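You operate a simulated robot arm through the tools that you are given. There is no shell and no other tool.

Carry out the task below with a simulated robot arm. There is one attempt and no reset: what you move stays moved.

JOB
Press the steamed dark tea to the size on the press card.
Fine: a plunger on it, peg plate pushed in; hold till the gauge is in the green, then wind the press back up.

Only the result counts: the job must be done as asked and must still hold three seconds after the hand-in. Knocking over, shifting, dropping, spilling or breaking anything else fails it.

ROBOT AND FRAMES
A 6-joint arm with a two-finger gripper, fixed in place. Base frame: the origin is at the foot of the arm, x ahead of it, y to its left, z up. Lengths are in mm, angles in rad, forces in N, time in s.
Its first joint turns from -2.897 to 2.897 rad. Payload 2.45 kg.
The TCP is the grasp point between the finger pads, 20 mm short of the fingertips. In the tool frame z runs along the fingers and y along their closing line. Largest opening 140 mm; the body of the gripper starts 168 mm behind the TCP.
Orientation is that of the tool frame in the base frame, as a unit quaternion [x, y, z, w]. With the fingers straight down and closing along the base's y, the tool's x points along the base's -x, its y along +y and its z along -z.

CONTROLS
- The arm moves only by the tool move_arm. Its argument "commands" is one flat list of numbers, 7 for each row, row after row: the shift along the tool's x, y, z in units of 25 mm (1.0 is 25 mm), then the turn, a rotation vector about the tool's x, y, z in units of 5 degrees (1.0 is 5 degrees), then the closure in counts, from 0 (fully open) to 255 (shut). In form: [dx, dy, dz, ax, ay, az, gripper, dx, dy, dz, ax, ay, az, gripper, ...]. A call has 1 to 20 rows; each row shifts and turns the commanded pose from where the row before left it, along the tool's axes as they then stand. A call with a number of a shift or a turn outside -1 to 1 is refused whole. A row lasts 0.2 s, in which the tool goes at most 50 mm and 0.15 rad; a call with a longer step from one row to the next is refused whole, and so is a gripper value outside its range. A pose out of reach is approached as far as the arm can. The call stops where the force on the tool passes 90 N (or 10 N more than at its start, if that is more) or the arm is blocked; 0.2 s more then pass. The fingers move at their own pace (about 45 mm/s each) and stop on an object; they squeeze with about 27 N. The grip force told is the motor's: it shows also when the fingers shut on nothing. Time passes only in rows, and 0.2 s behind the last, so rows that do not move let the fingers close. The reply holds the time, the measured pose of the TCP, the force on the tool along the base axes, the opening and the grip force, in the units named above and with some noise, with the torque about the TCP (base axes, N m) and any sound that the robot's microphone picked up, and new pictures: "pictures" is both (left out), scene, wrist or none.
- Cameras (640 x 400 px; columns grow to the right, rows downward): "scene" is fixed at [219.6, -648.3, 1474.8]; the picture's right is [0.82, -0.57, 0.00], its down [-0.12, -0.17, -0.98] and it looks along [0.56, 0.80, -0.20] (base axes); focal length 318 px, centre (320, 200). "wrist" rides on the gripper at [78, 11, -209] in the tool frame; the picture's right is [-0.14, 0.99, 0.00], its down [-0.92, -0.13, -0.37] and it looks along [-0.36, -0.05, 0.93] (tool axes); focal length 280 px, centre (320, 200). There is no depth. A picture from a camera that has moved, and an enlarged one, comes with that camera's place and axes in the base frame and with its lens.
- enlarge(camera, box): a new picture of the part [left, top, right, bottom] of that camera's present view, enlarged. The clock stands still meanwhile.
- hand_in(): hands the job in; it is judged then, once.

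Places have to be worked out from the pictures, the camera data and where the tool is seen. Open the gripper and draw the arm clear of the work before you hand the job in, unless the task says otherwise.

The tools are called after "Request:" as a command line: name --argument value ..., lists and objects as JSON in quotes. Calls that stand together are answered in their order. move_arm: Moves the arm, as the interface text tells. Its arguments: {"type":"object","properties":{"commands":{"type":"array"},"pictures":{"type":"string","enum":["both","scene","wrist","none"]}},"required":["commands"]} The other tools are called the same way: enlarge (camera, box) takes an enlarged picture of a part of a camera's view; hand_in () hands the job in.

At the start:

```text
clock: 0.0
ee_pos: [533.9, 184.6, 1476.9]
ee_rot: [-0.001, 1.0, 0.0, 0.001]
force: [1.0, 0.0, -0.7]
ft_torque: [0.01, -0.02, -0.02]
gripper_width: 140.1
grasp_force: 0.0
```

scene: 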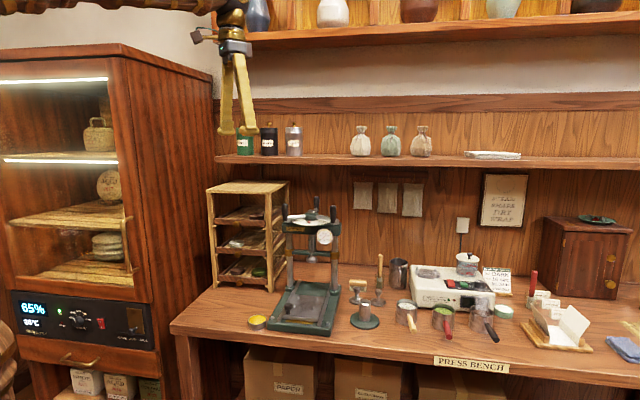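
wrist: 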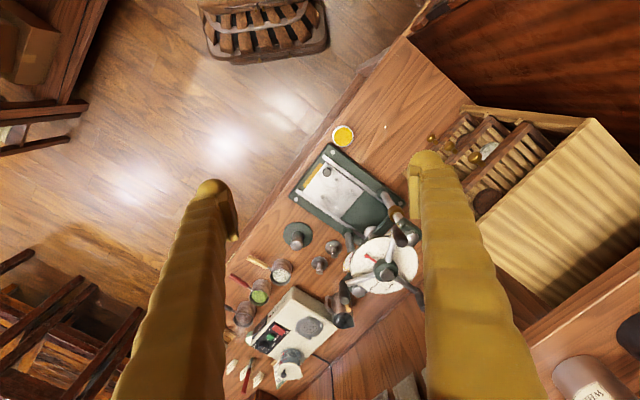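

I'll begin by looking closely at the bench, the press and the cards before moving anything.

Request:
enlarge --camera "scene" --box '[240, 180, 400, 340]'

Request:
enlarge --camera "scene" --box '[380, 210, 540, 350]'

Request:
enlarge --camera "scene" --box '[470, 160, 640, 370]'

Request:
enlarge --camera "wrist" --box '[220, 110, 430, 390]'

```text
2.50 times, centred on (320, 260) of scene
camera zoom: at [219.6, -648.3, 1474.8], right [0.82, -0.57, 0.0], down [-0.12, -0.17, -0.98], along [0.56, 0.8, -0.2], focal length 796 px, centre (320, 50)
```

zoom: 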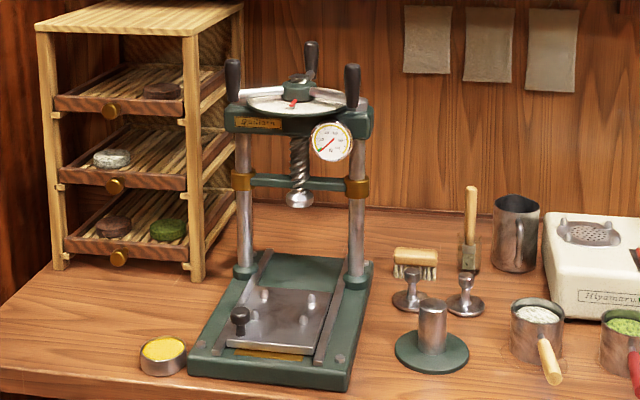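

```text
2.86 times, centred on (460, 280) of scene
camera zoom: at [219.6, -648.3, 1474.8], right [0.82, -0.57, 0.0], down [-0.12, -0.17, -0.98], along [0.56, 0.8, -0.2], focal length 910 px, centre (-80, -29)
```

zoom: 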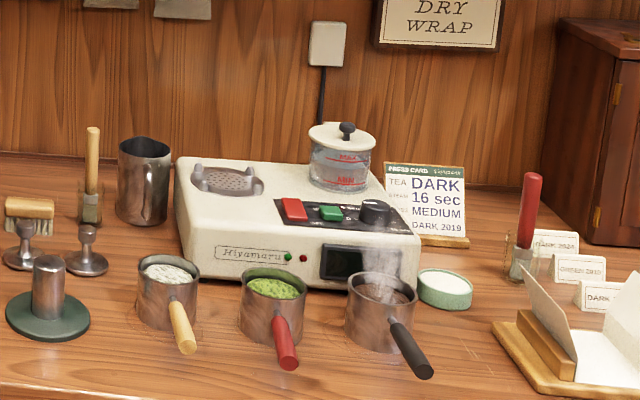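

```text
1.90 times, centred on (555, 265) of scene
camera zoom: at [219.6, -648.3, 1474.8], right [0.82, -0.57, 0.0], down [-0.12, -0.17, -0.98], along [0.56, 0.8, -0.2], focal length 606 px, centre (-128, 76)
```

zoom: 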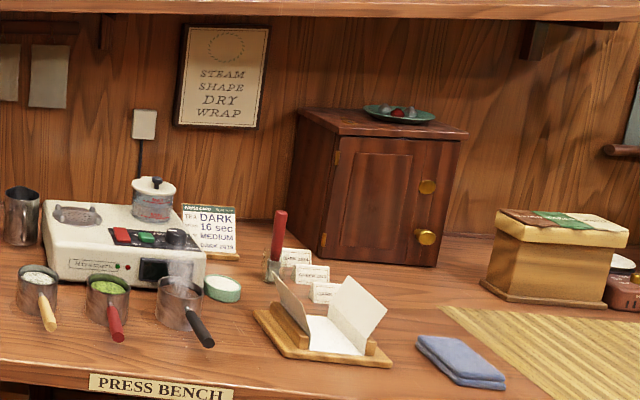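

```text
1.43 times, centred on (325, 250) of wrist
camera zoom: at [457.1, 196.6, 1686.0], right [0.14, 0.99, 0.0], down [0.92, -0.13, 0.37], along [0.37, -0.05, -0.93], focal length 401 px, centre (313, 129)
```

zoom: 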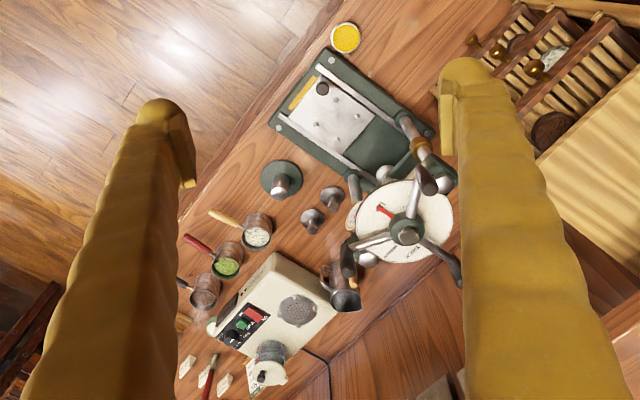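

Next I look closely at the press card, the gauge, the plungers, the peg plate and the wheel.

Request:
enlarge --camera "scene" --box '[475, 262, 515, 300]'

Request:
enlarge --camera "scene" --box '[335, 255, 425, 345]'

Request:
enlarge --camera "scene" --box '[285, 190, 350, 270]'

Request:
enlarge --camera "scene" --box '[262, 270, 352, 340]'

Request:
enlarge --camera "scene" --box '[390, 280, 520, 350]'

Request:
enlarge --camera "wrist" --box '[280, 130, 430, 260]'

Request:
enlarge --camera "wrist" --box '[225, 215, 335, 335]'

Request:
enlarge --camera "wrist" --box '[320, 190, 430, 340]'

```text
10.53 times, centred on (495, 281) of scene
camera zoom: at [219.6, -648.3, 1474.8], right [0.82, -0.57, 0.0], down [-0.12, -0.17, -0.98], along [0.56, 0.8, -0.2], focal length 3351 px, centre (-1522, -653)
```

zoom: 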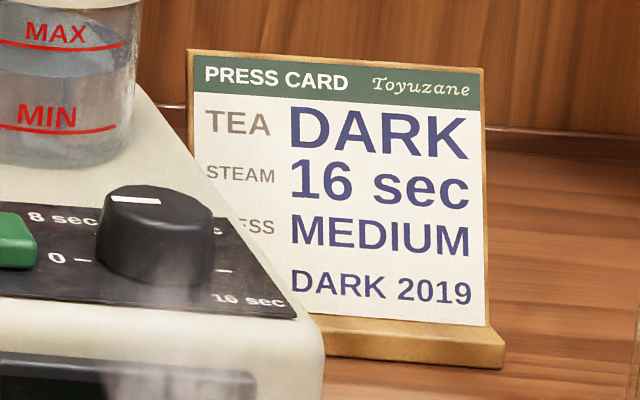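

```text
4.44 times, centred on (380, 300) of scene
camera zoom: at [219.6, -648.3, 1474.8], right [0.82, -0.57, 0.0], down [-0.12, -0.17, -0.98], along [0.56, 0.8, -0.2], focal length 1415 px, centre (53, -244)
```

zoom: 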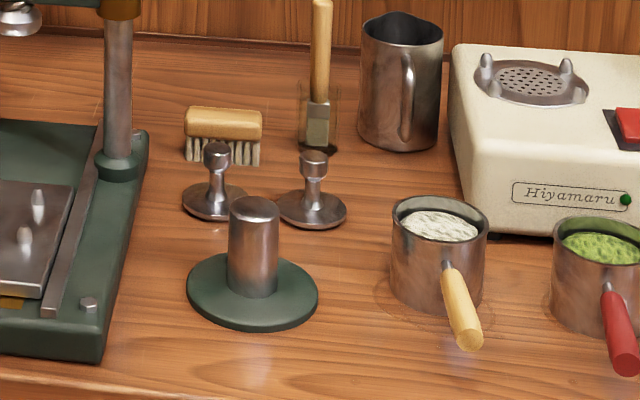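

```text
5.00 times, centred on (318, 230) of scene
camera zoom: at [219.6, -648.3, 1474.8], right [0.82, -0.57, 0.0], down [-0.12, -0.17, -0.98], along [0.56, 0.8, -0.2], focal length 1592 px, centre (332, 50)
```

zoom: 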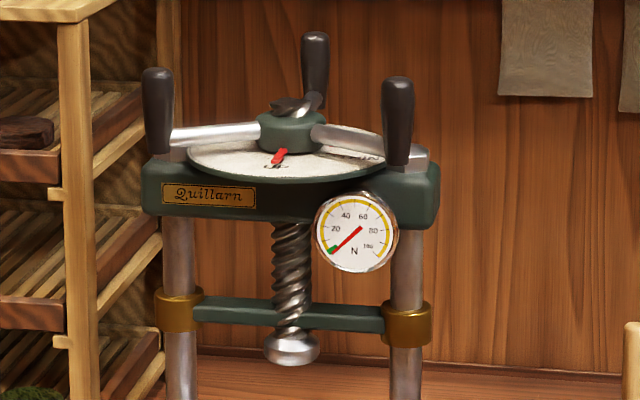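

```text
5.71 times, centred on (307, 305) of scene
camera zoom: at [219.6, -648.3, 1474.8], right [0.82, -0.57, 0.0], down [-0.12, -0.17, -0.98], along [0.56, 0.8, -0.2], focal length 1819 px, centre (394, -400)
```

zoom: 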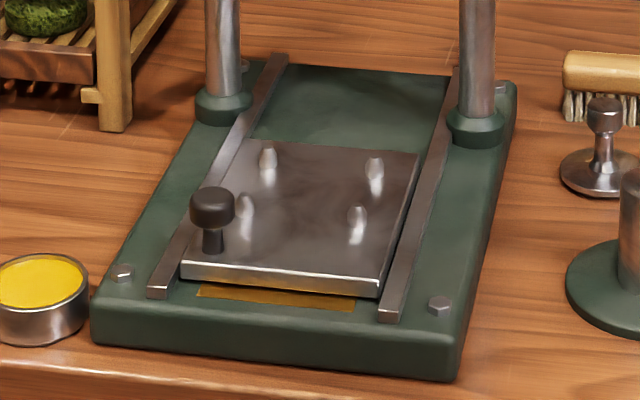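

```text
4.92 times, centred on (455, 315) of scene
camera zoom: at [219.6, -648.3, 1474.8], right [0.82, -0.57, 0.0], down [-0.12, -0.17, -0.98], along [0.56, 0.8, -0.2], focal length 1567 px, centre (-345, -366)
```

zoom: 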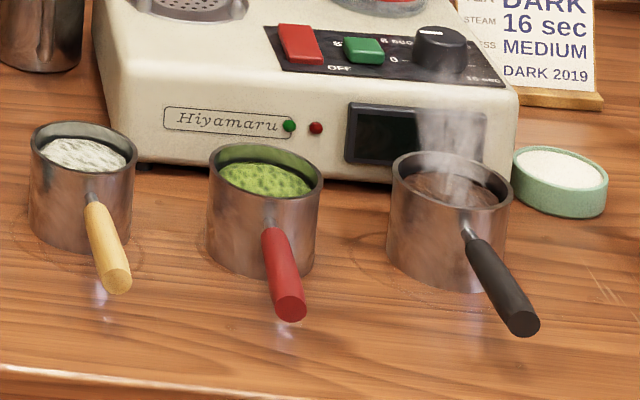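

```text
3.08 times, centred on (355, 195) of wrist
camera zoom: at [457.1, 196.6, 1686.0], right [0.14, 0.99, 0.0], down [0.92, -0.13, 0.37], along [0.37, -0.05, -0.93], focal length 863 px, centre (212, 215)
```

zoom: 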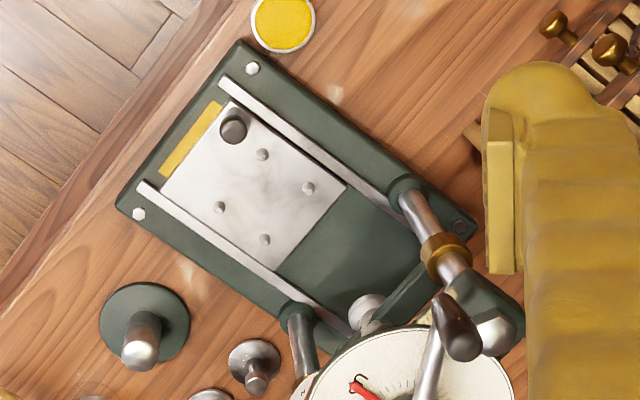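

```text
3.33 times, centred on (280, 275) of wrist
camera zoom: at [457.1, 196.6, 1686.0], right [0.14, 0.99, 0.0], down [0.92, -0.13, 0.37], along [0.37, -0.05, -0.93], focal length 935 px, centre (453, -50)
```

zoom: 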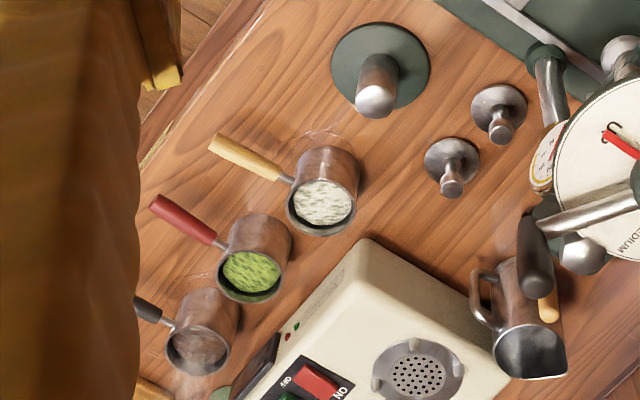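

```text
2.67 times, centred on (375, 265) of wrist
camera zoom: at [457.1, 196.6, 1686.0], right [0.14, 0.99, 0.0], down [0.92, -0.13, 0.37], along [0.37, -0.05, -0.93], focal length 748 px, centre (173, 27)
```

zoom: 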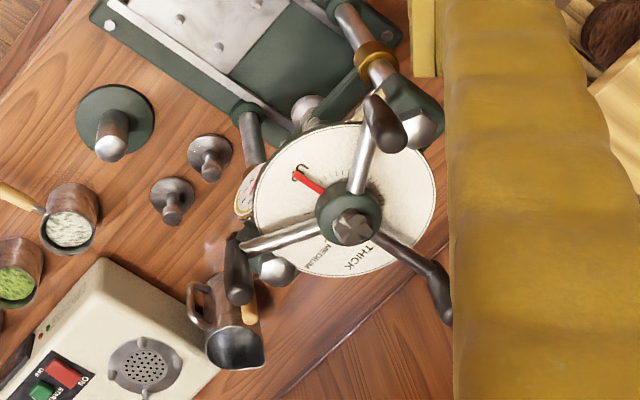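

The dark (steaming, black-handled) cup is about 1.2 m out near (1184,-183). The press hub is near (838,286,1188) and the peg plate centre near (754,206). I'll move out and down over the open bench for a closer wrist view of the cups.

Request:
move_arm --commands '[-0.887, -0.782, 0.923, 0, 0, 0, 0, -0.887, -0.782, 0.923, 0, 0, 0, 0, -0.887, -0.782, 0.923, 0, 0, 0, 0, -0.887, -0.782, 0.923, 0, 0, 0, 0, -0.887, -0.782, 0.923, 0, 0, 0, 0, -0.887, -0.782, 0.923, 0, 0, 0, 0, -0.887, -0.782, 0.923, 0, 0, 0, 0, -0.887, -0.782, 0.923, 0, 0, 0, 0, -0.887, -0.782, 0.923, 0, 0, 0, 0, -0.887, -0.782, 0.923, 0, 0, 0, 0, -0.887, -0.782, 0.923, 0, 0, 0, 0, -0.887, -0.782, 0.923, 0, 0, 0, 0]' --pictures "both"

```text
clock: 2.6
ee_pos: [801.6, -51.3, 1200.5]
ee_rot: [0.0, 1.0, 0.0, 0.002]
force: [0.3, -0.6, 0.8]
ft_torque: [-0.01, -0.05, -0.02]
gripper_width: 139.8
grasp_force: 0.1
camera wrist: at [724.0, -39.4, 1409.7], right [0.14, 0.99, 0.0], down [0.92, -0.13, 0.37], along [0.37, -0.05, -0.93], focal length 280 px, centre (320, 200)
```

scene: 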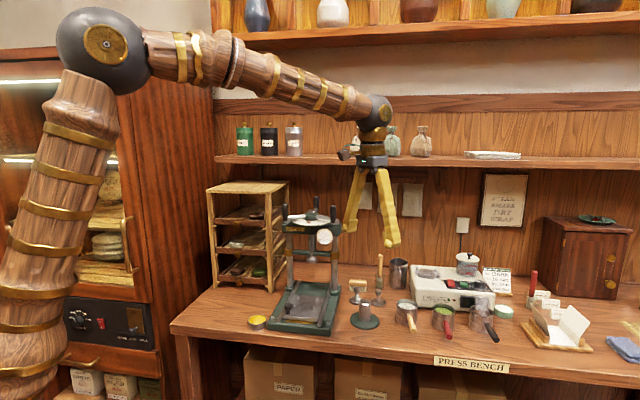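
wrist: 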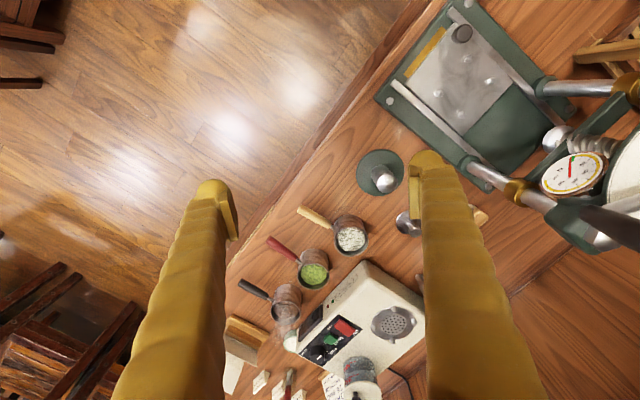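

The wrist camera now sees all three cups, the machine and the plate. I'll enlarge these to triangulate them.

Request:
enlarge --camera "wrist" --box '[220, 190, 380, 350]'

Request:
enlarge --camera "wrist" --box '[370, 0, 540, 200]'

Request:
enlarge --camera "scene" --box '[295, 200, 345, 250]'

Request:
enlarge --camera "scene" --box '[460, 290, 520, 350]'

```text
2.50 times, centred on (300, 270) of wrist
camera zoom: at [724.0, -39.4, 1409.7], right [0.14, 0.99, 0.0], down [0.92, -0.13, 0.37], along [0.37, -0.05, -0.93], focal length 701 px, centre (370, 25)
```

zoom: 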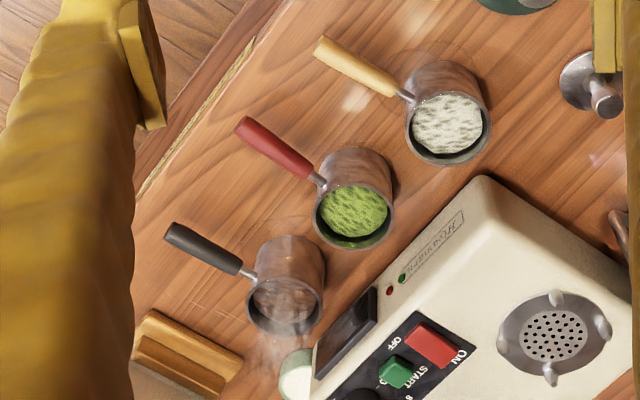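

```text
2.00 times, centred on (455, 100) of wrist
camera zoom: at [724.0, -39.4, 1409.7], right [0.14, 0.99, 0.0], down [0.92, -0.13, 0.37], along [0.37, -0.05, -0.93], focal length 561 px, centre (50, 400)
```

zoom: 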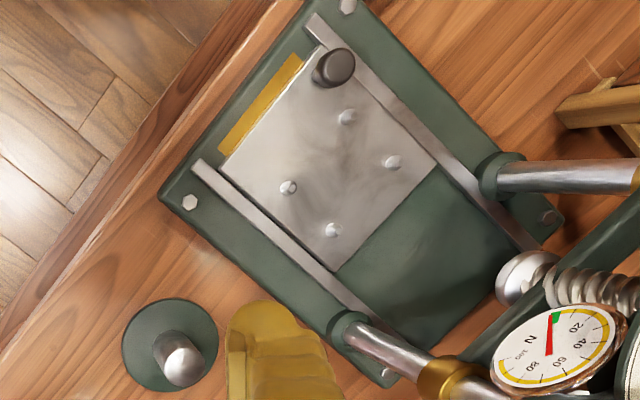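

```text
8.00 times, centred on (320, 225) of scene
camera zoom: at [219.6, -648.3, 1474.8], right [0.82, -0.57, 0.0], down [-0.12, -0.17, -0.98], along [0.56, 0.8, -0.2], focal length 2547 px, centre (320, 0)
```

zoom: 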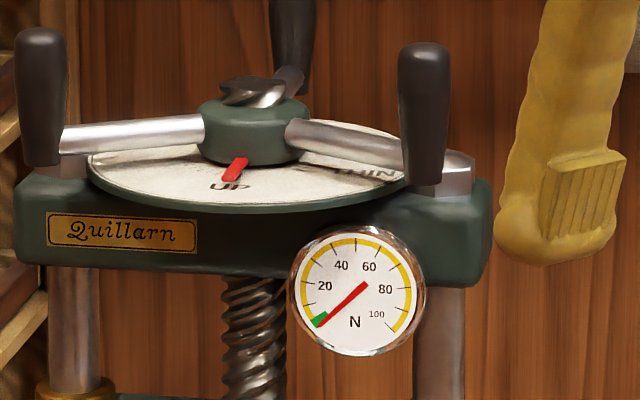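

```text
6.67 times, centred on (490, 320) of scene
camera zoom: at [219.6, -648.3, 1474.8], right [0.82, -0.57, 0.0], down [-0.12, -0.17, -0.98], along [0.56, 0.8, -0.2], focal length 2122 px, centre (-813, -600)
```

zoom: 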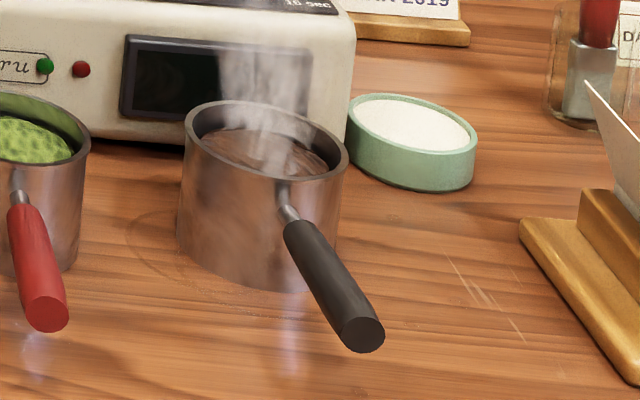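

The cups' handles point to the bench front, parallel to the press axis, so the cup can go onto the plate without turning. Now I'll yaw the tool 15° and pitch it outward 45° in place, to reach the far cup.

Request:
move_arm --commands '[0, 0, 0, 0, 0, -1, 0, 0, 0, 0, 0, 0, -1, 0, 0, 0, 0, 0, 0, -1, 0, 0, 0, 0, 0, -1, 0, 0, 0, 0, 0, 0, -1, 0, 0, 0, 0, 0, 0, -1, 0, 0, 0, 0, 0, 0, -1, 0, 0, 0, 0, 0, 0, -1, 0, 0, 0, 0, 0, 0, -1, 0, 0, 0, 0, 0, 0, -1, 0, 0, 0, 0, 0, 0, -1, 0, 0, 0, 0, 0, 0, -1, 0, 0]' --pictures "none"

Request:
move_arm --commands '[-0.132, -0.993, 0.698, 0, 0, 0, 0, -0.132, -0.993, 0.698, 0, 0, 0, 0, -0.132, -0.993, 0.698, 0, 0, 0, 0, -0.132, -0.993, 0.698, 0, 0, 0, 0, -0.132, -0.993, 0.698, 0, 0, 0, 0, -0.132, -0.993, 0.698, 0, 0, 0, 0, -0.132, -0.993, 0.698, 0, 0, 0, 0, -0.132, -0.993, 0.698, 0, 0, 0, 0, -0.132, -0.993, 0.698, 0, 0, 0, 0]' --pictures "both"

```text
clock: 5.2
ee_pos: [802.1, -49.7, 1200.0]
ee_rot: [-0.121, 0.915, 0.049, 0.381]
force: [-0.2, 0.1, -0.6]
ft_torque: [0.0, -0.01, -0.01]
gripper_width: 139.9
grasp_force: 0.1
```

```text
clock: 7.2
ee_pos: [986.8, -229.6, 1109.5]
ee_rot: [-0.121, 0.916, 0.049, 0.381]
force: [0.6, -0.3, 0.4]
ft_torque: [-0.03, 0.03, 0.0]
gripper_width: 140.2
grasp_force: 0.0
camera wrist: at [789.1, -272.2, 1202.5], right [-0.16, 0.98, 0.1], down [0.41, -0.02, 0.91], along [0.9, 0.19, -0.4], focal length 280 px, centre (320, 200)
```

scene: 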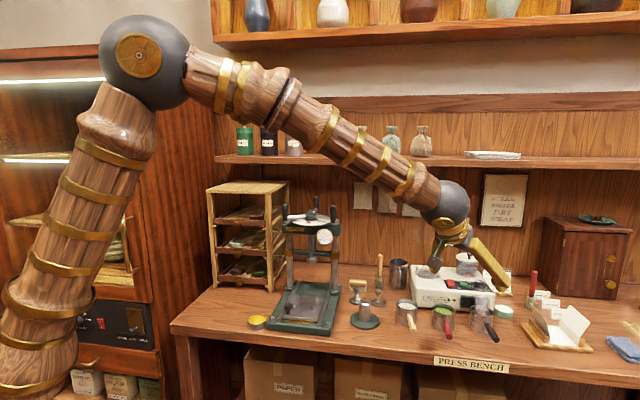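
wrist: 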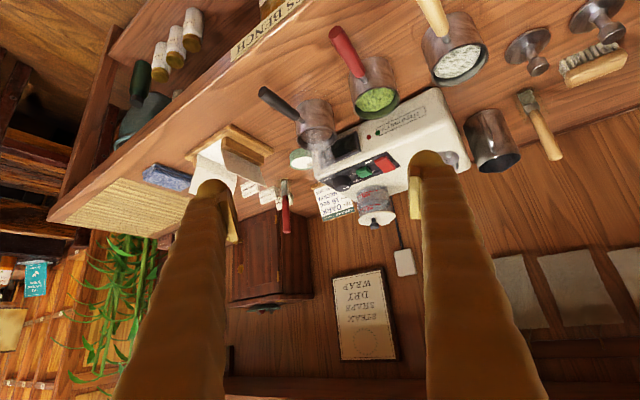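

The arm reaches comfortably with the tool pitched. I'll enlarge the dark cup in this view (it is upside-down) and in the scene view.

Request:
enlarge --camera "wrist" --box '[240, 60, 400, 200]'

Request:
enlarge --camera "scene" --box '[420, 250, 540, 350]'

```text
2.86 times, centred on (320, 130) of wrist
camera zoom: at [789.1, -272.2, 1202.5], right [-0.16, 0.98, 0.1], down [0.41, -0.02, 0.91], along [0.9, 0.19, -0.4], focal length 801 px, centre (320, 400)
```

zoom: 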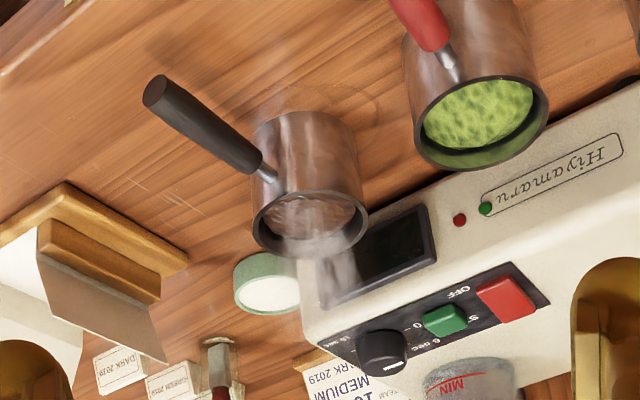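

```text
4.00 times, centred on (480, 300) of scene
camera zoom: at [219.6, -648.3, 1474.8], right [0.82, -0.57, 0.0], down [-0.12, -0.17, -0.98], along [0.56, 0.8, -0.2], focal length 1273 px, centre (-320, -200)
```

zoom: 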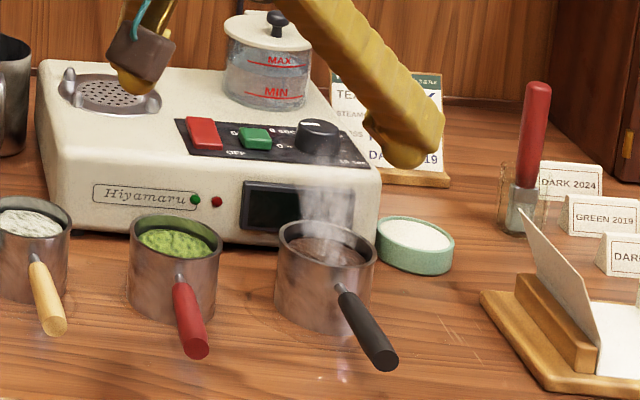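

Two wrist views put the dark cup's centre near (1187,-183), rim z about 902, diameter about 71. The green cup is at (1094,-107), the bench near z 840, and the handle points to 228°. I'll yaw 10° more to clear the green cup, narrow the jaws to about 100 mm, and advance along the approach line, stopping 120 mm short.

Request:
move_arm --commands '[0, 0, 0, -0.707, 0, -0.707, 73, 0, 0, 0, -0.707, 0, -0.707, 73, 0.065, -0.212, 0.885, 0, 0, 0, 73, 0.065, -0.212, 0.885, 0, 0, 0, 73, 0.065, -0.212, 0.885, 0, 0, 0, 73, 0.065, -0.212, 0.885, 0, 0, 0, 73, 0.065, -0.212, 0.885, 0, 0, 0, 73, 0.065, -0.212, 0.885, 0, 0, 0, 73, 0.065, -0.212, 0.885, 0, 0, 0, 73, 0.065, -0.212, 0.885, 0, 0, 0, 73]' --pictures "both"

```text
clock: 9.4
ee_pos: [1111.0, -220.7, 977.6]
ee_rot: [-0.2, 0.901, 0.083, 0.375]
force: [-0.2, -0.9, 1.0]
ft_torque: [0.02, 0.06, -0.01]
gripper_width: 100.0
grasp_force: 0.1
camera wrist: at [922.4, -295.7, 1069.3], right [-0.33, 0.94, 0.1], down [0.41, 0.05, 0.91], along [0.85, 0.34, -0.4], focal length 280 px, centre (320, 200)
```

scene: 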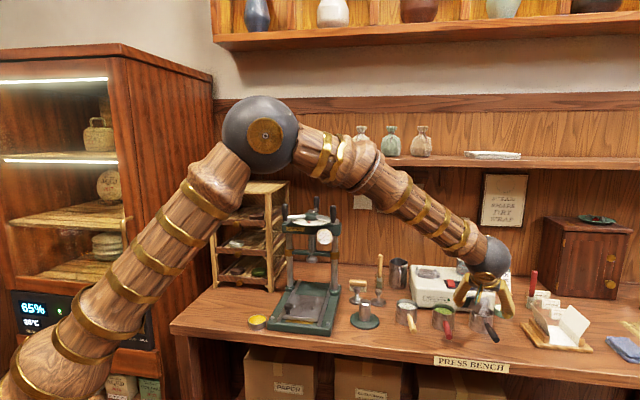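
wrist: 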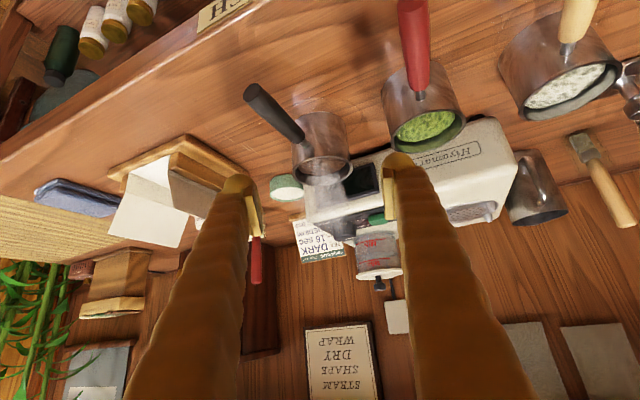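

Now about 120 mm short. I'll enlarge the wrist view between the fingers for the cup's exact centre.

Request:
enlarge --camera "wrist" --box '[240, 80, 400, 220]'

Request:
enlarge --camera "scene" --box '[420, 250, 540, 350]'

```text
2.86 times, centred on (320, 150) of wrist
camera zoom: at [922.4, -295.7, 1069.3], right [-0.33, 0.94, 0.1], down [0.41, 0.05, 0.91], along [0.85, 0.34, -0.4], focal length 801 px, centre (320, 343)
```

zoom: 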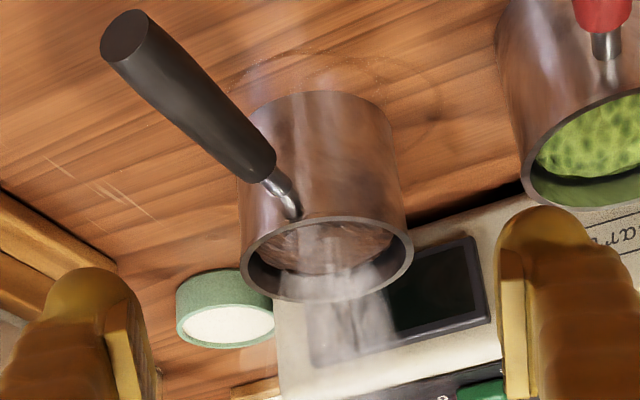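

```text
4.00 times, centred on (480, 300) of scene
camera zoom: at [219.6, -648.3, 1474.8], right [0.82, -0.57, 0.0], down [-0.12, -0.17, -0.98], along [0.56, 0.8, -0.2], focal length 1273 px, centre (-320, -200)
```

zoom: 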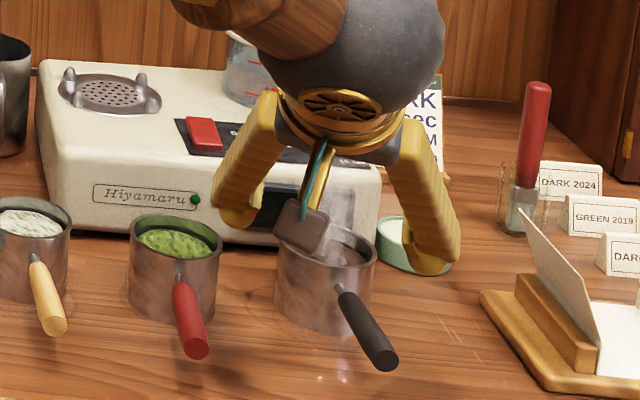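

The three wrist views agree: rim centre (1185,-183,906), diameter about 70, bench about 838. The cup lies on the tool axis, so I'll advance 118 mm along the tool z with the jaws still at 100 mm.

Request:
move_arm --commands '[0.007, 0.02, 0.79, 0, 0, 0, 73, 0.007, 0.02, 0.79, 0, 0, 0, 73, 0.007, 0.02, 0.79, 0, 0, 0, 73, 0.007, 0.02, 0.79, 0, 0, 0, 73, 0.007, 0.02, 0.79, 0, 0, 0, 73, 0.007, 0.02, 0.79, 0, 0, 0, 73, 0, 0, 0, 0, 0, 0, 73]' --pictures "both"

Request:
enlarge --camera "wrist" --box '[220, 90, 420, 260]'

Request:
enlarge --camera "scene" --box '[420, 250, 540, 350]'

```text
clock: 10.7
ee_pos: [1176.6, -192.9, 922.5]
ee_rot: [-0.197, 0.899, 0.078, 0.382]
force: [-0.9, -3.5, 15.5]
ft_torque: [0.93, 0.63, 0.25]
gripper_width: 100.5
grasp_force: 0.3
stopped in row 6: the force on the tool passed its limit at 108 N (the readings are from after the stop); the commanded pose is now the measured one
camera wrist: at [986.0, -267.1, 1012.3], right [-0.33, 0.94, 0.09], down [0.39, 0.05, 0.92], along [0.86, 0.34, -0.38], focal length 280 px, centre (320, 200)
```

scene: 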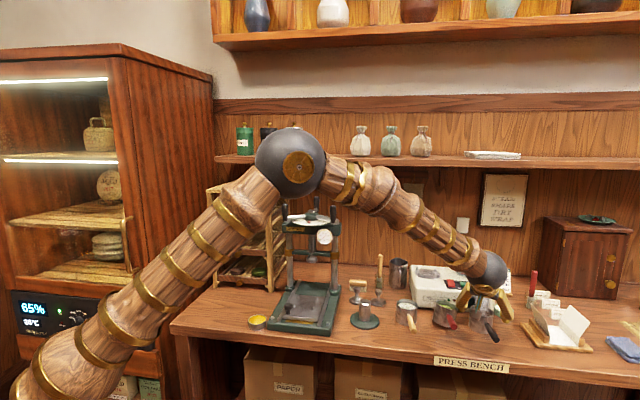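
wrist: 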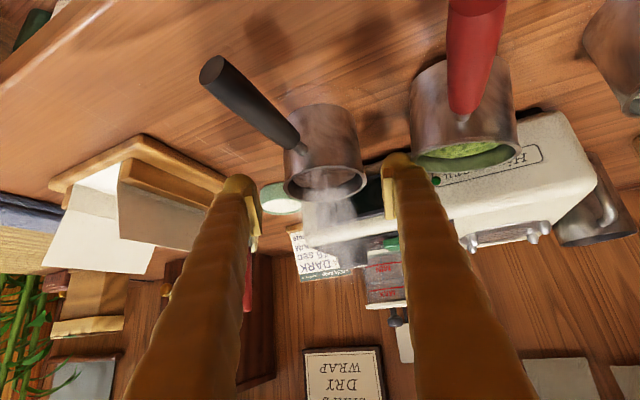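

```text
2.35 times, centred on (320, 175) of wrist
camera zoom: at [986.0, -267.1, 1012.3], right [-0.33, 0.94, 0.09], down [0.39, 0.05, 0.92], along [0.86, 0.34, -0.38], focal length 660 px, centre (320, 259)
```

zoom: 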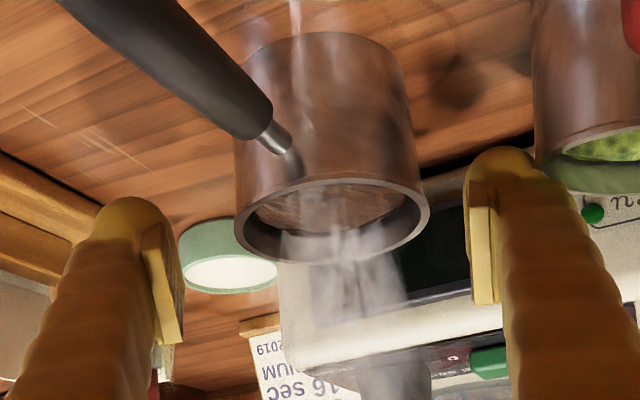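

```text
4.00 times, centred on (480, 300) of scene
camera zoom: at [219.6, -648.3, 1474.8], right [0.82, -0.57, 0.0], down [-0.12, -0.17, -0.98], along [0.56, 0.8, -0.2], focal length 1273 px, centre (-320, -200)
```

zoom: 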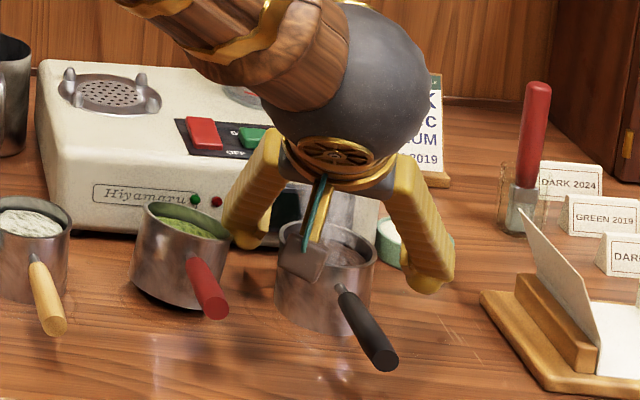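

The force stop shows something was touched, and the green cup looks tilted in the scene view. Before moving I'll look closely at the contact.

Request:
enlarge --camera "scene" --box '[445, 280, 495, 340]'

Request:
enlarge --camera "wrist" --box '[370, 0, 560, 230]'

Request:
enlarge --camera "scene" --box '[430, 230, 540, 340]'

```text
6.67 times, centred on (470, 310) of scene
camera zoom: at [219.6, -648.3, 1474.8], right [0.82, -0.57, 0.0], down [-0.12, -0.17, -0.98], along [0.56, 0.8, -0.2], focal length 2122 px, centre (-680, -533)
```

zoom: 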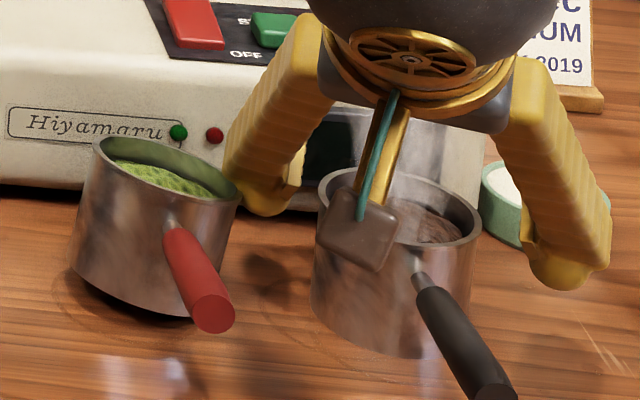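

```text
1.74 times, centred on (465, 115) of wrist
camera zoom: at [986.0, -267.1, 1012.3], right [-0.33, 0.94, 0.09], down [0.39, 0.05, 0.92], along [0.86, 0.34, -0.38], focal length 488 px, centre (68, 348)
```

zoom: 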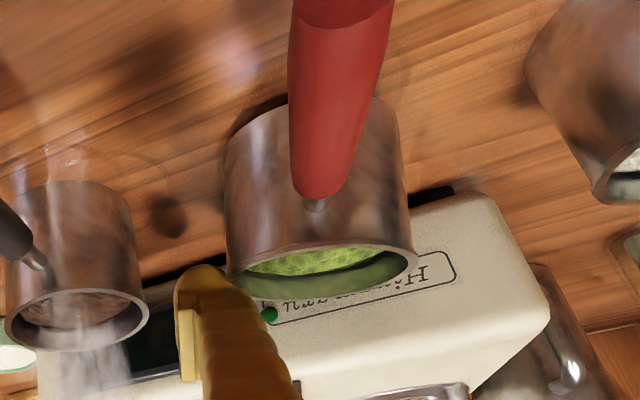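

```text
3.64 times, centred on (485, 285) of scene
camera zoom: at [219.6, -648.3, 1474.8], right [0.82, -0.57, 0.0], down [-0.12, -0.17, -0.98], along [0.56, 0.8, -0.2], focal length 1158 px, centre (-280, -109)
```

zoom: 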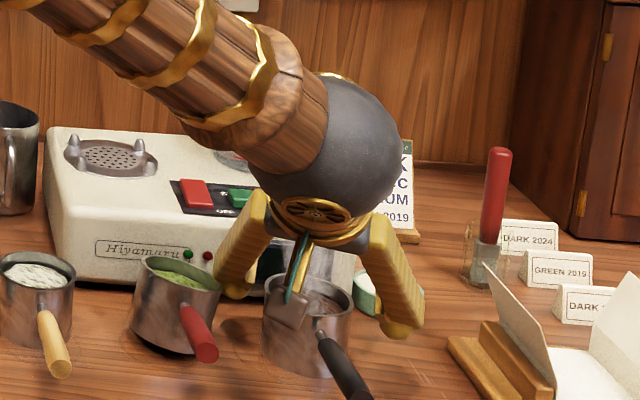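

The left finger's bulk is resting on the green cup's rim and has tipped it slightly, with nothing spilled. I'll back off slowly along the same line so the cup settles back upright.

Request:
move_arm --commands '[0, 0, -0.15, 0, 0, 0, 73, 0, 0, -0.15, 0, 0, 0, 73, 0, 0, -0.15, 0, 0, 0, 73, 0, 0, -0.15, 0, 0, 0, 73, 0, 0, -0.15, 0, 0, 0, 73, 0, 0, -0.15, 0, 0, 0, 73, 0, 0, -0.15, 0, 0, 0, 73, 0, 0, -0.15, 0, 0, 0, 73]' --pictures "both"

Request:
enlarge --camera "scene" --box '[430, 280, 510, 340]'

Request:
enlarge --camera "wrist" --box '[370, 0, 560, 230]'

```text
clock: 12.4
ee_pos: [1155.9, -201.2, 942.5]
ee_rot: [-0.198, 0.899, 0.081, 0.383]
force: [0.7, 0.1, 0.4]
ft_torque: [0.01, 0.02, -0.01]
gripper_width: 100.0
grasp_force: 0.0
camera wrist: at [966.2, -275.7, 1031.8], right [-0.33, 0.94, 0.09], down [0.39, 0.05, 0.92], along [0.86, 0.34, -0.38], focal length 280 px, centre (320, 200)
```

scene: 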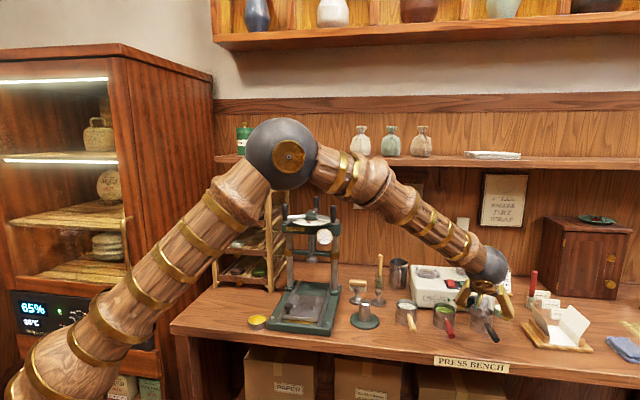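
wrist: 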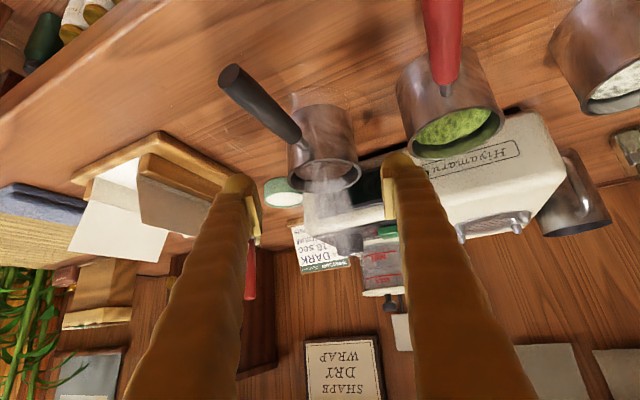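

```text
6.67 times, centred on (470, 310) of scene
camera zoom: at [219.6, -648.3, 1474.8], right [0.82, -0.57, 0.0], down [-0.12, -0.17, -0.98], along [0.56, 0.8, -0.2], focal length 2122 px, centre (-680, -533)
```

zoom: 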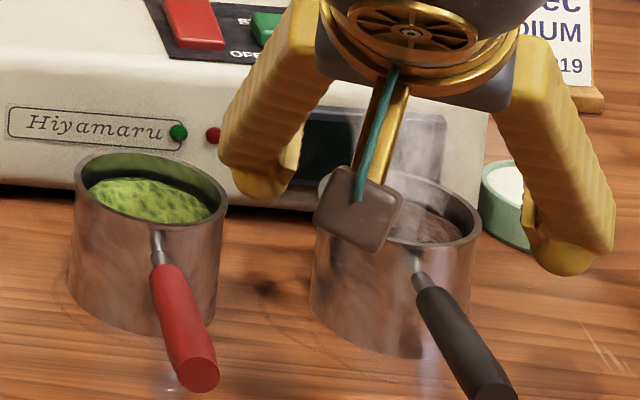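

```text
1.74 times, centred on (465, 115) of wrist
camera zoom: at [966.2, -275.7, 1031.8], right [-0.33, 0.94, 0.09], down [0.39, 0.05, 0.92], along [0.86, 0.34, -0.38], focal length 488 px, centre (68, 348)
```

zoom: 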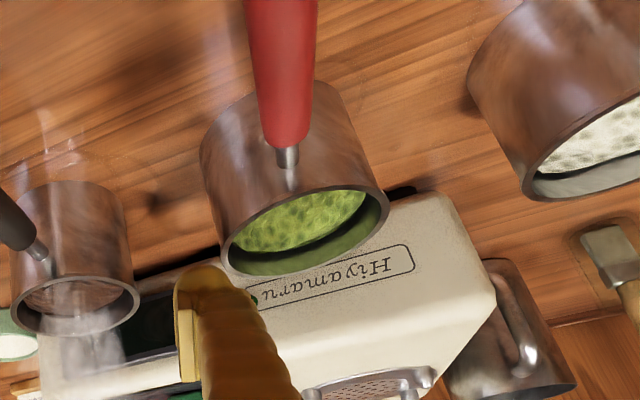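

The green cup has settled upright within about 2 mm of its place. The fingers are about 35 mm thick overall, so the steep pitch was a bad fit. I'll lift 100 mm, then go to a more upright approach (yaw 5°, pitch 20°), which keeps the finger away from the green cup, and stop above the dark cup.

Request:
move_arm --commands '[-0.707, 0, -0.707, 0, 0, 0, 73, -0.707, 0, -0.707, 0, 0, 0, 73, -0.707, 0, -0.707, 0, 0, 0, 73, -0.707, 0, -0.707, 0, 0, 0, 73, 0, 0, 0, 0.707, 0, 0.707, 95, 0, 0, 0, 0.707, 0, 0.707, 95, 0, 0, 0, 0.707, 0, 0.707, 95, 0, 0, 0, 0.707, 0, 0.707, 95, 0, 0, 0, 0, 1, 0, 95, 0, 0, 0, 0, 1, 0, 95, 0, 0, 0, 0, 1, 0, 95, 0, 0, 0, 0, 1, 0, 95, 0, 0, 0, 0, 1, 0, 95, -0.35, 0.31, 0.82, 0, 0, 0, 95, -0.35, 0.31, 0.82, 0, 0, 0, 95]' --pictures "both"

Request:
enlarge --camera "wrist" --box '[220, 120, 420, 260]'

Request:
enlarge --camera "scene" --box '[430, 250, 530, 340]'

```text
clock: 15.7
ee_pos: [1184.2, -183.5, 1010.3]
ee_rot: [-0.041, 0.982, 0.006, 0.182]
force: [-0.7, 0.2, -0.3]
ft_torque: [0.02, 0.01, 0.04]
gripper_width: 87.8
grasp_force: 0.0
camera wrist: at [1036.8, -183.3, 1177.8], right [0.05, 1.0, 0.05], down [0.74, -0.07, 0.67], along [0.68, 0.0, -0.74], focal length 280 px, centre (320, 200)
```

scene: 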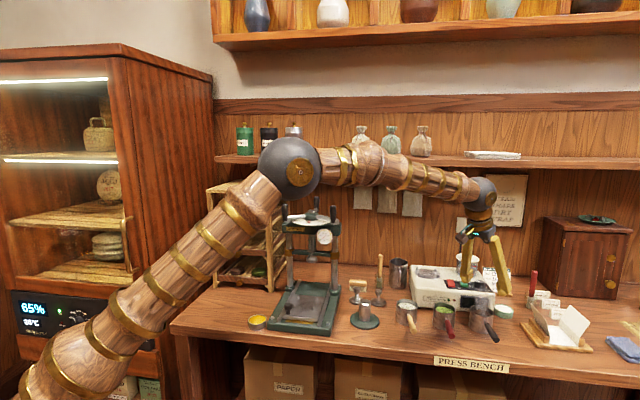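
wrist: 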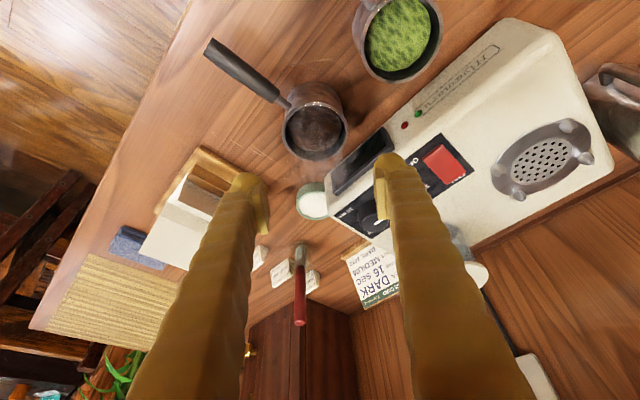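

```text
2.86 times, centred on (320, 190) of wrist
camera zoom: at [1036.8, -183.3, 1177.8], right [0.05, 1.0, 0.05], down [0.74, -0.07, 0.67], along [0.68, 0.0, -0.74], focal length 801 px, centre (320, 229)
```

zoom: 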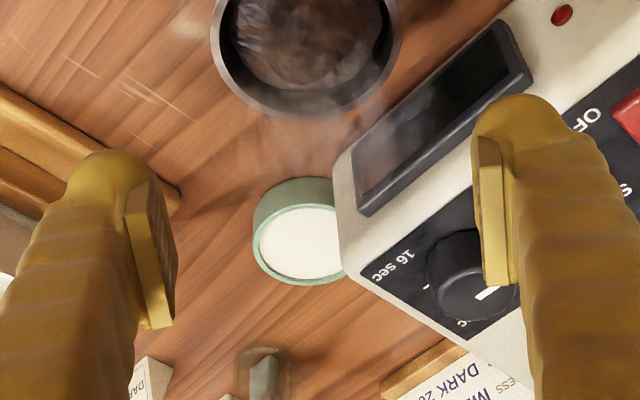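

```text
4.44 times, centred on (480, 295) of scene
camera zoom: at [219.6, -648.3, 1474.8], right [0.82, -0.57, 0.0], down [-0.12, -0.17, -0.98], along [0.56, 0.8, -0.2], focal length 1415 px, centre (-391, -222)
```

zoom: 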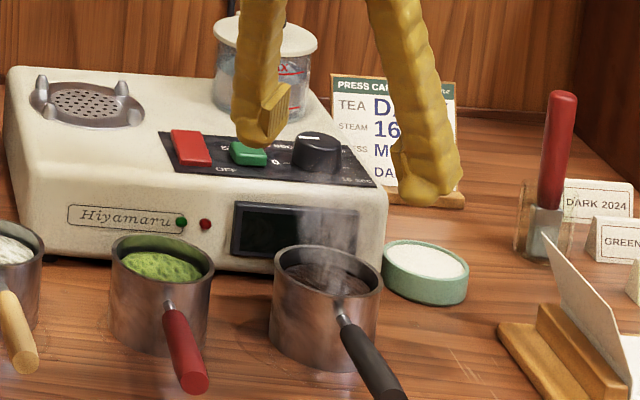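

This view is clear: the cup sits at (1185,-182), and the fingers clear the machine by about 15 mm, the green cup by about 20, and the handle by about 9. I'll descend straight down 117 mm.

Request:
move_arm --commands '[0.2075, 0.007, 0.5475, 0, 0, 0, 95, 0.2075, 0.007, 0.5475, 0, 0, 0, 95, 0.2075, 0.007, 0.5475, 0, 0, 0, 95, 0.2075, 0.007, 0.5475, 0, 0, 0, 95, 0.2075, 0.007, 0.5475, 0, 0, 0, 95]' --pictures "both"

Request:
enlarge --camera "wrist" --box '[220, 100, 420, 260]'

Request:
enlarge --camera "scene" --box '[430, 250, 530, 340]'

```text
clock: 16.9
ee_pos: [1184.1, -182.3, 937.6]
ee_rot: [-0.04, 0.983, 0.006, 0.182]
force: [0.6, 0.0, 1.2]
ft_torque: [0.01, -0.01, -0.01]
gripper_width: 87.8
grasp_force: 0.0
camera wrist: at [1036.8, -182.6, 1104.0], right [0.05, 1.0, 0.05], down [0.74, -0.07, 0.67], along [0.68, 0.0, -0.74], focal length 280 px, centre (320, 200)
```

scene: 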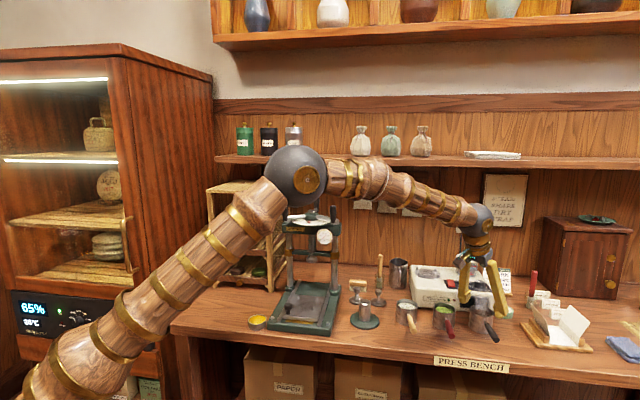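
wrist: 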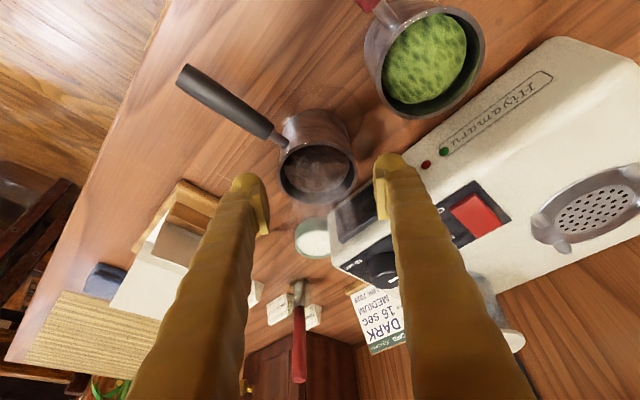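

```text
2.50 times, centred on (320, 180) of wrist
camera zoom: at [1036.8, -182.6, 1104.0], right [0.05, 1.0, 0.05], down [0.74, -0.07, 0.67], along [0.68, 0.0, -0.74], focal length 701 px, centre (320, 250)
```

zoom: 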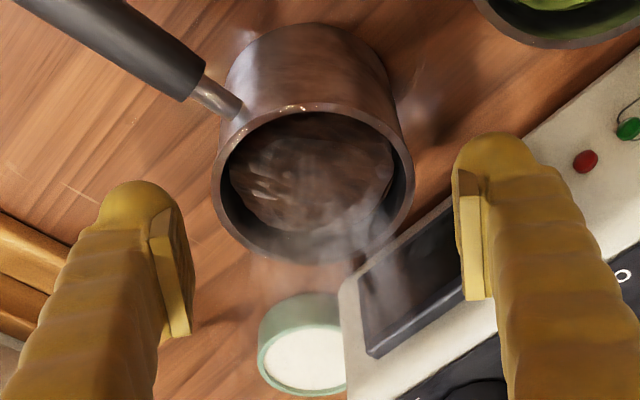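

```text
4.44 times, centred on (480, 295) of scene
camera zoom: at [219.6, -648.3, 1474.8], right [0.82, -0.57, 0.0], down [-0.12, -0.17, -0.98], along [0.56, 0.8, -0.2], focal length 1415 px, centre (-391, -222)
```

zoom: 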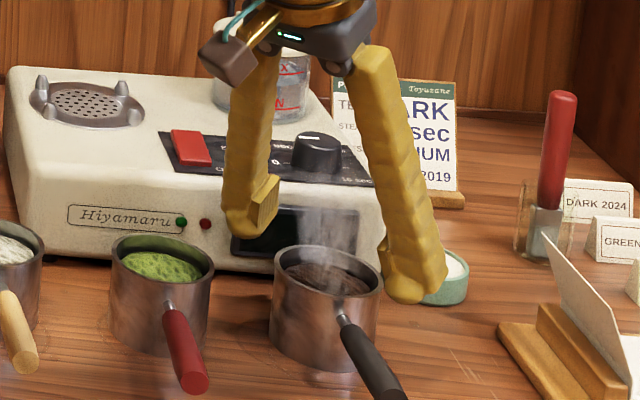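

The cup is centred between the pads (rim centre about (1187,-182,903)). I'll descend the last 46 mm and check before closing.

Request:
move_arm --commands '[0.138, 0, 0.4355, 0, 0, 0, 95, 0.138, 0, 0.4355, 0, 0, 0, 95, 0.138, 0, 0.4355, 0, 0, 0, 95, 0.138, 0, 0.4355, 0, 0, 0, 95]' --pictures "both"

Request:
enlarge --camera "wrist" --box '[220, 100, 420, 260]'

Request:
enlarge --camera "scene" --box '[430, 250, 530, 340]'

```text
clock: 17.9
ee_pos: [1186.5, -182.5, 892.0]
ee_rot: [-0.04, 0.982, 0.006, 0.182]
force: [-0.5, 0.1, -0.1]
ft_torque: [0.0, 0.0, 0.02]
gripper_width: 87.9
grasp_force: 0.0
camera wrist: at [1040.0, -182.5, 1058.9], right [0.05, 1.0, 0.05], down [0.74, -0.07, 0.67], along [0.68, 0.0, -0.74], focal length 280 px, centre (320, 200)
```

scene: 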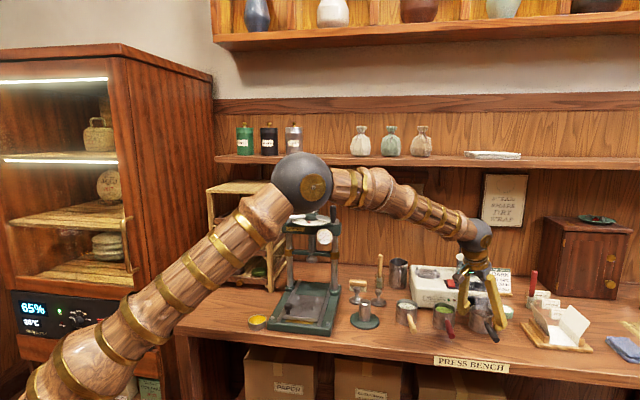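
wrist: 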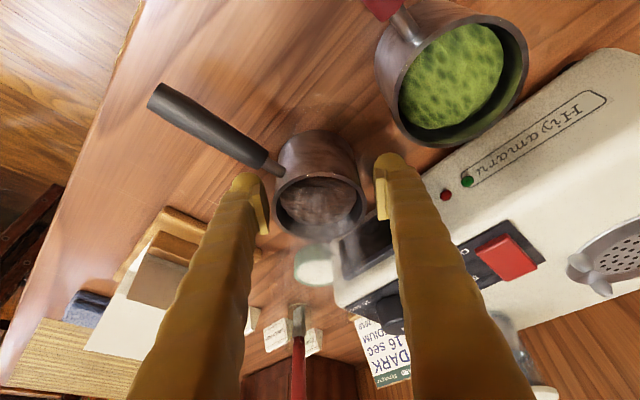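

```text
2.50 times, centred on (320, 180) of wrist
camera zoom: at [1040.0, -182.5, 1058.9], right [0.05, 1.0, 0.05], down [0.74, -0.07, 0.67], along [0.68, 0.0, -0.74], focal length 701 px, centre (320, 250)
```

zoom: 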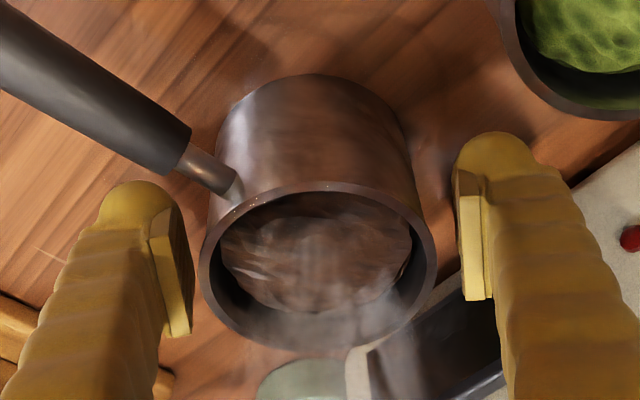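

```text
4.44 times, centred on (480, 295) of scene
camera zoom: at [219.6, -648.3, 1474.8], right [0.82, -0.57, 0.0], down [-0.12, -0.17, -0.98], along [0.56, 0.8, -0.2], focal length 1415 px, centre (-391, -222)
```

zoom: 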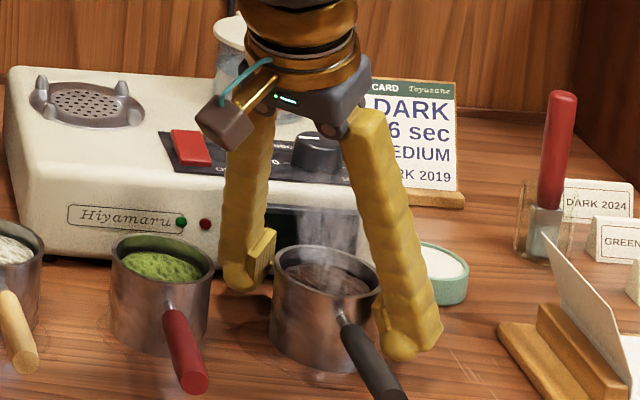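

The pads straddle the cup cleanly, about 13 mm below its rim. Closing now.

Request:
move_arm --commands '[0, 0, 0, 0, 0, 0, 255, 0, 0, 0, 0, 0, 0, 255, 0, 0, 0, 0, 0, 0, 255, 0, 0, 0, 0, 0, 0, 255, 0, 0, 0, 0, 0, 0, 255]' --pictures "wrist"

Request:
enlarge --camera "wrist" --box '[220, 100, 420, 260]'

```text
clock: 19.1
ee_pos: [1188.0, -182.3, 892.1]
ee_rot: [-0.04, 0.982, 0.006, 0.182]
force: [0.1, -2.5, 3.1]
ft_torque: [0.0, 0.03, -0.01]
gripper_width: 74.1
grasp_force: 26.9
camera wrist: at [1040.0, -182.6, 1058.8], right [0.05, 1.0, 0.05], down [0.74, -0.07, 0.67], along [0.68, 0.0, -0.74], focal length 280 px, centre (320, 200)
```

wrist: 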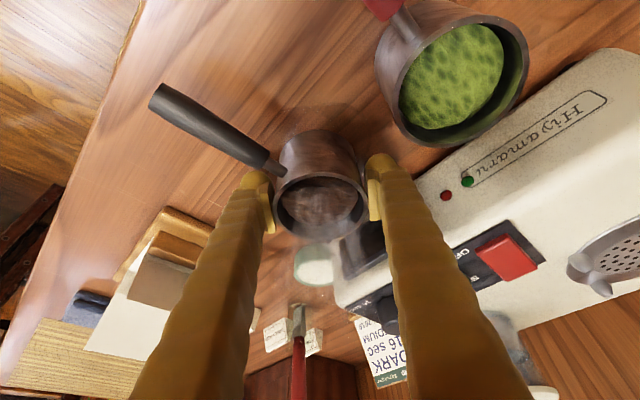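

```text
2.50 times, centred on (320, 180) of wrist
camera zoom: at [1040.0, -182.6, 1058.8], right [0.05, 1.0, 0.05], down [0.74, -0.07, 0.67], along [0.68, 0.0, -0.74], focal length 701 px, centre (320, 250)
```

zoom: 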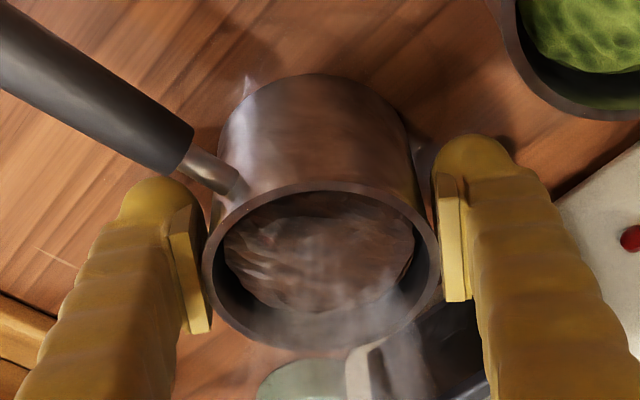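

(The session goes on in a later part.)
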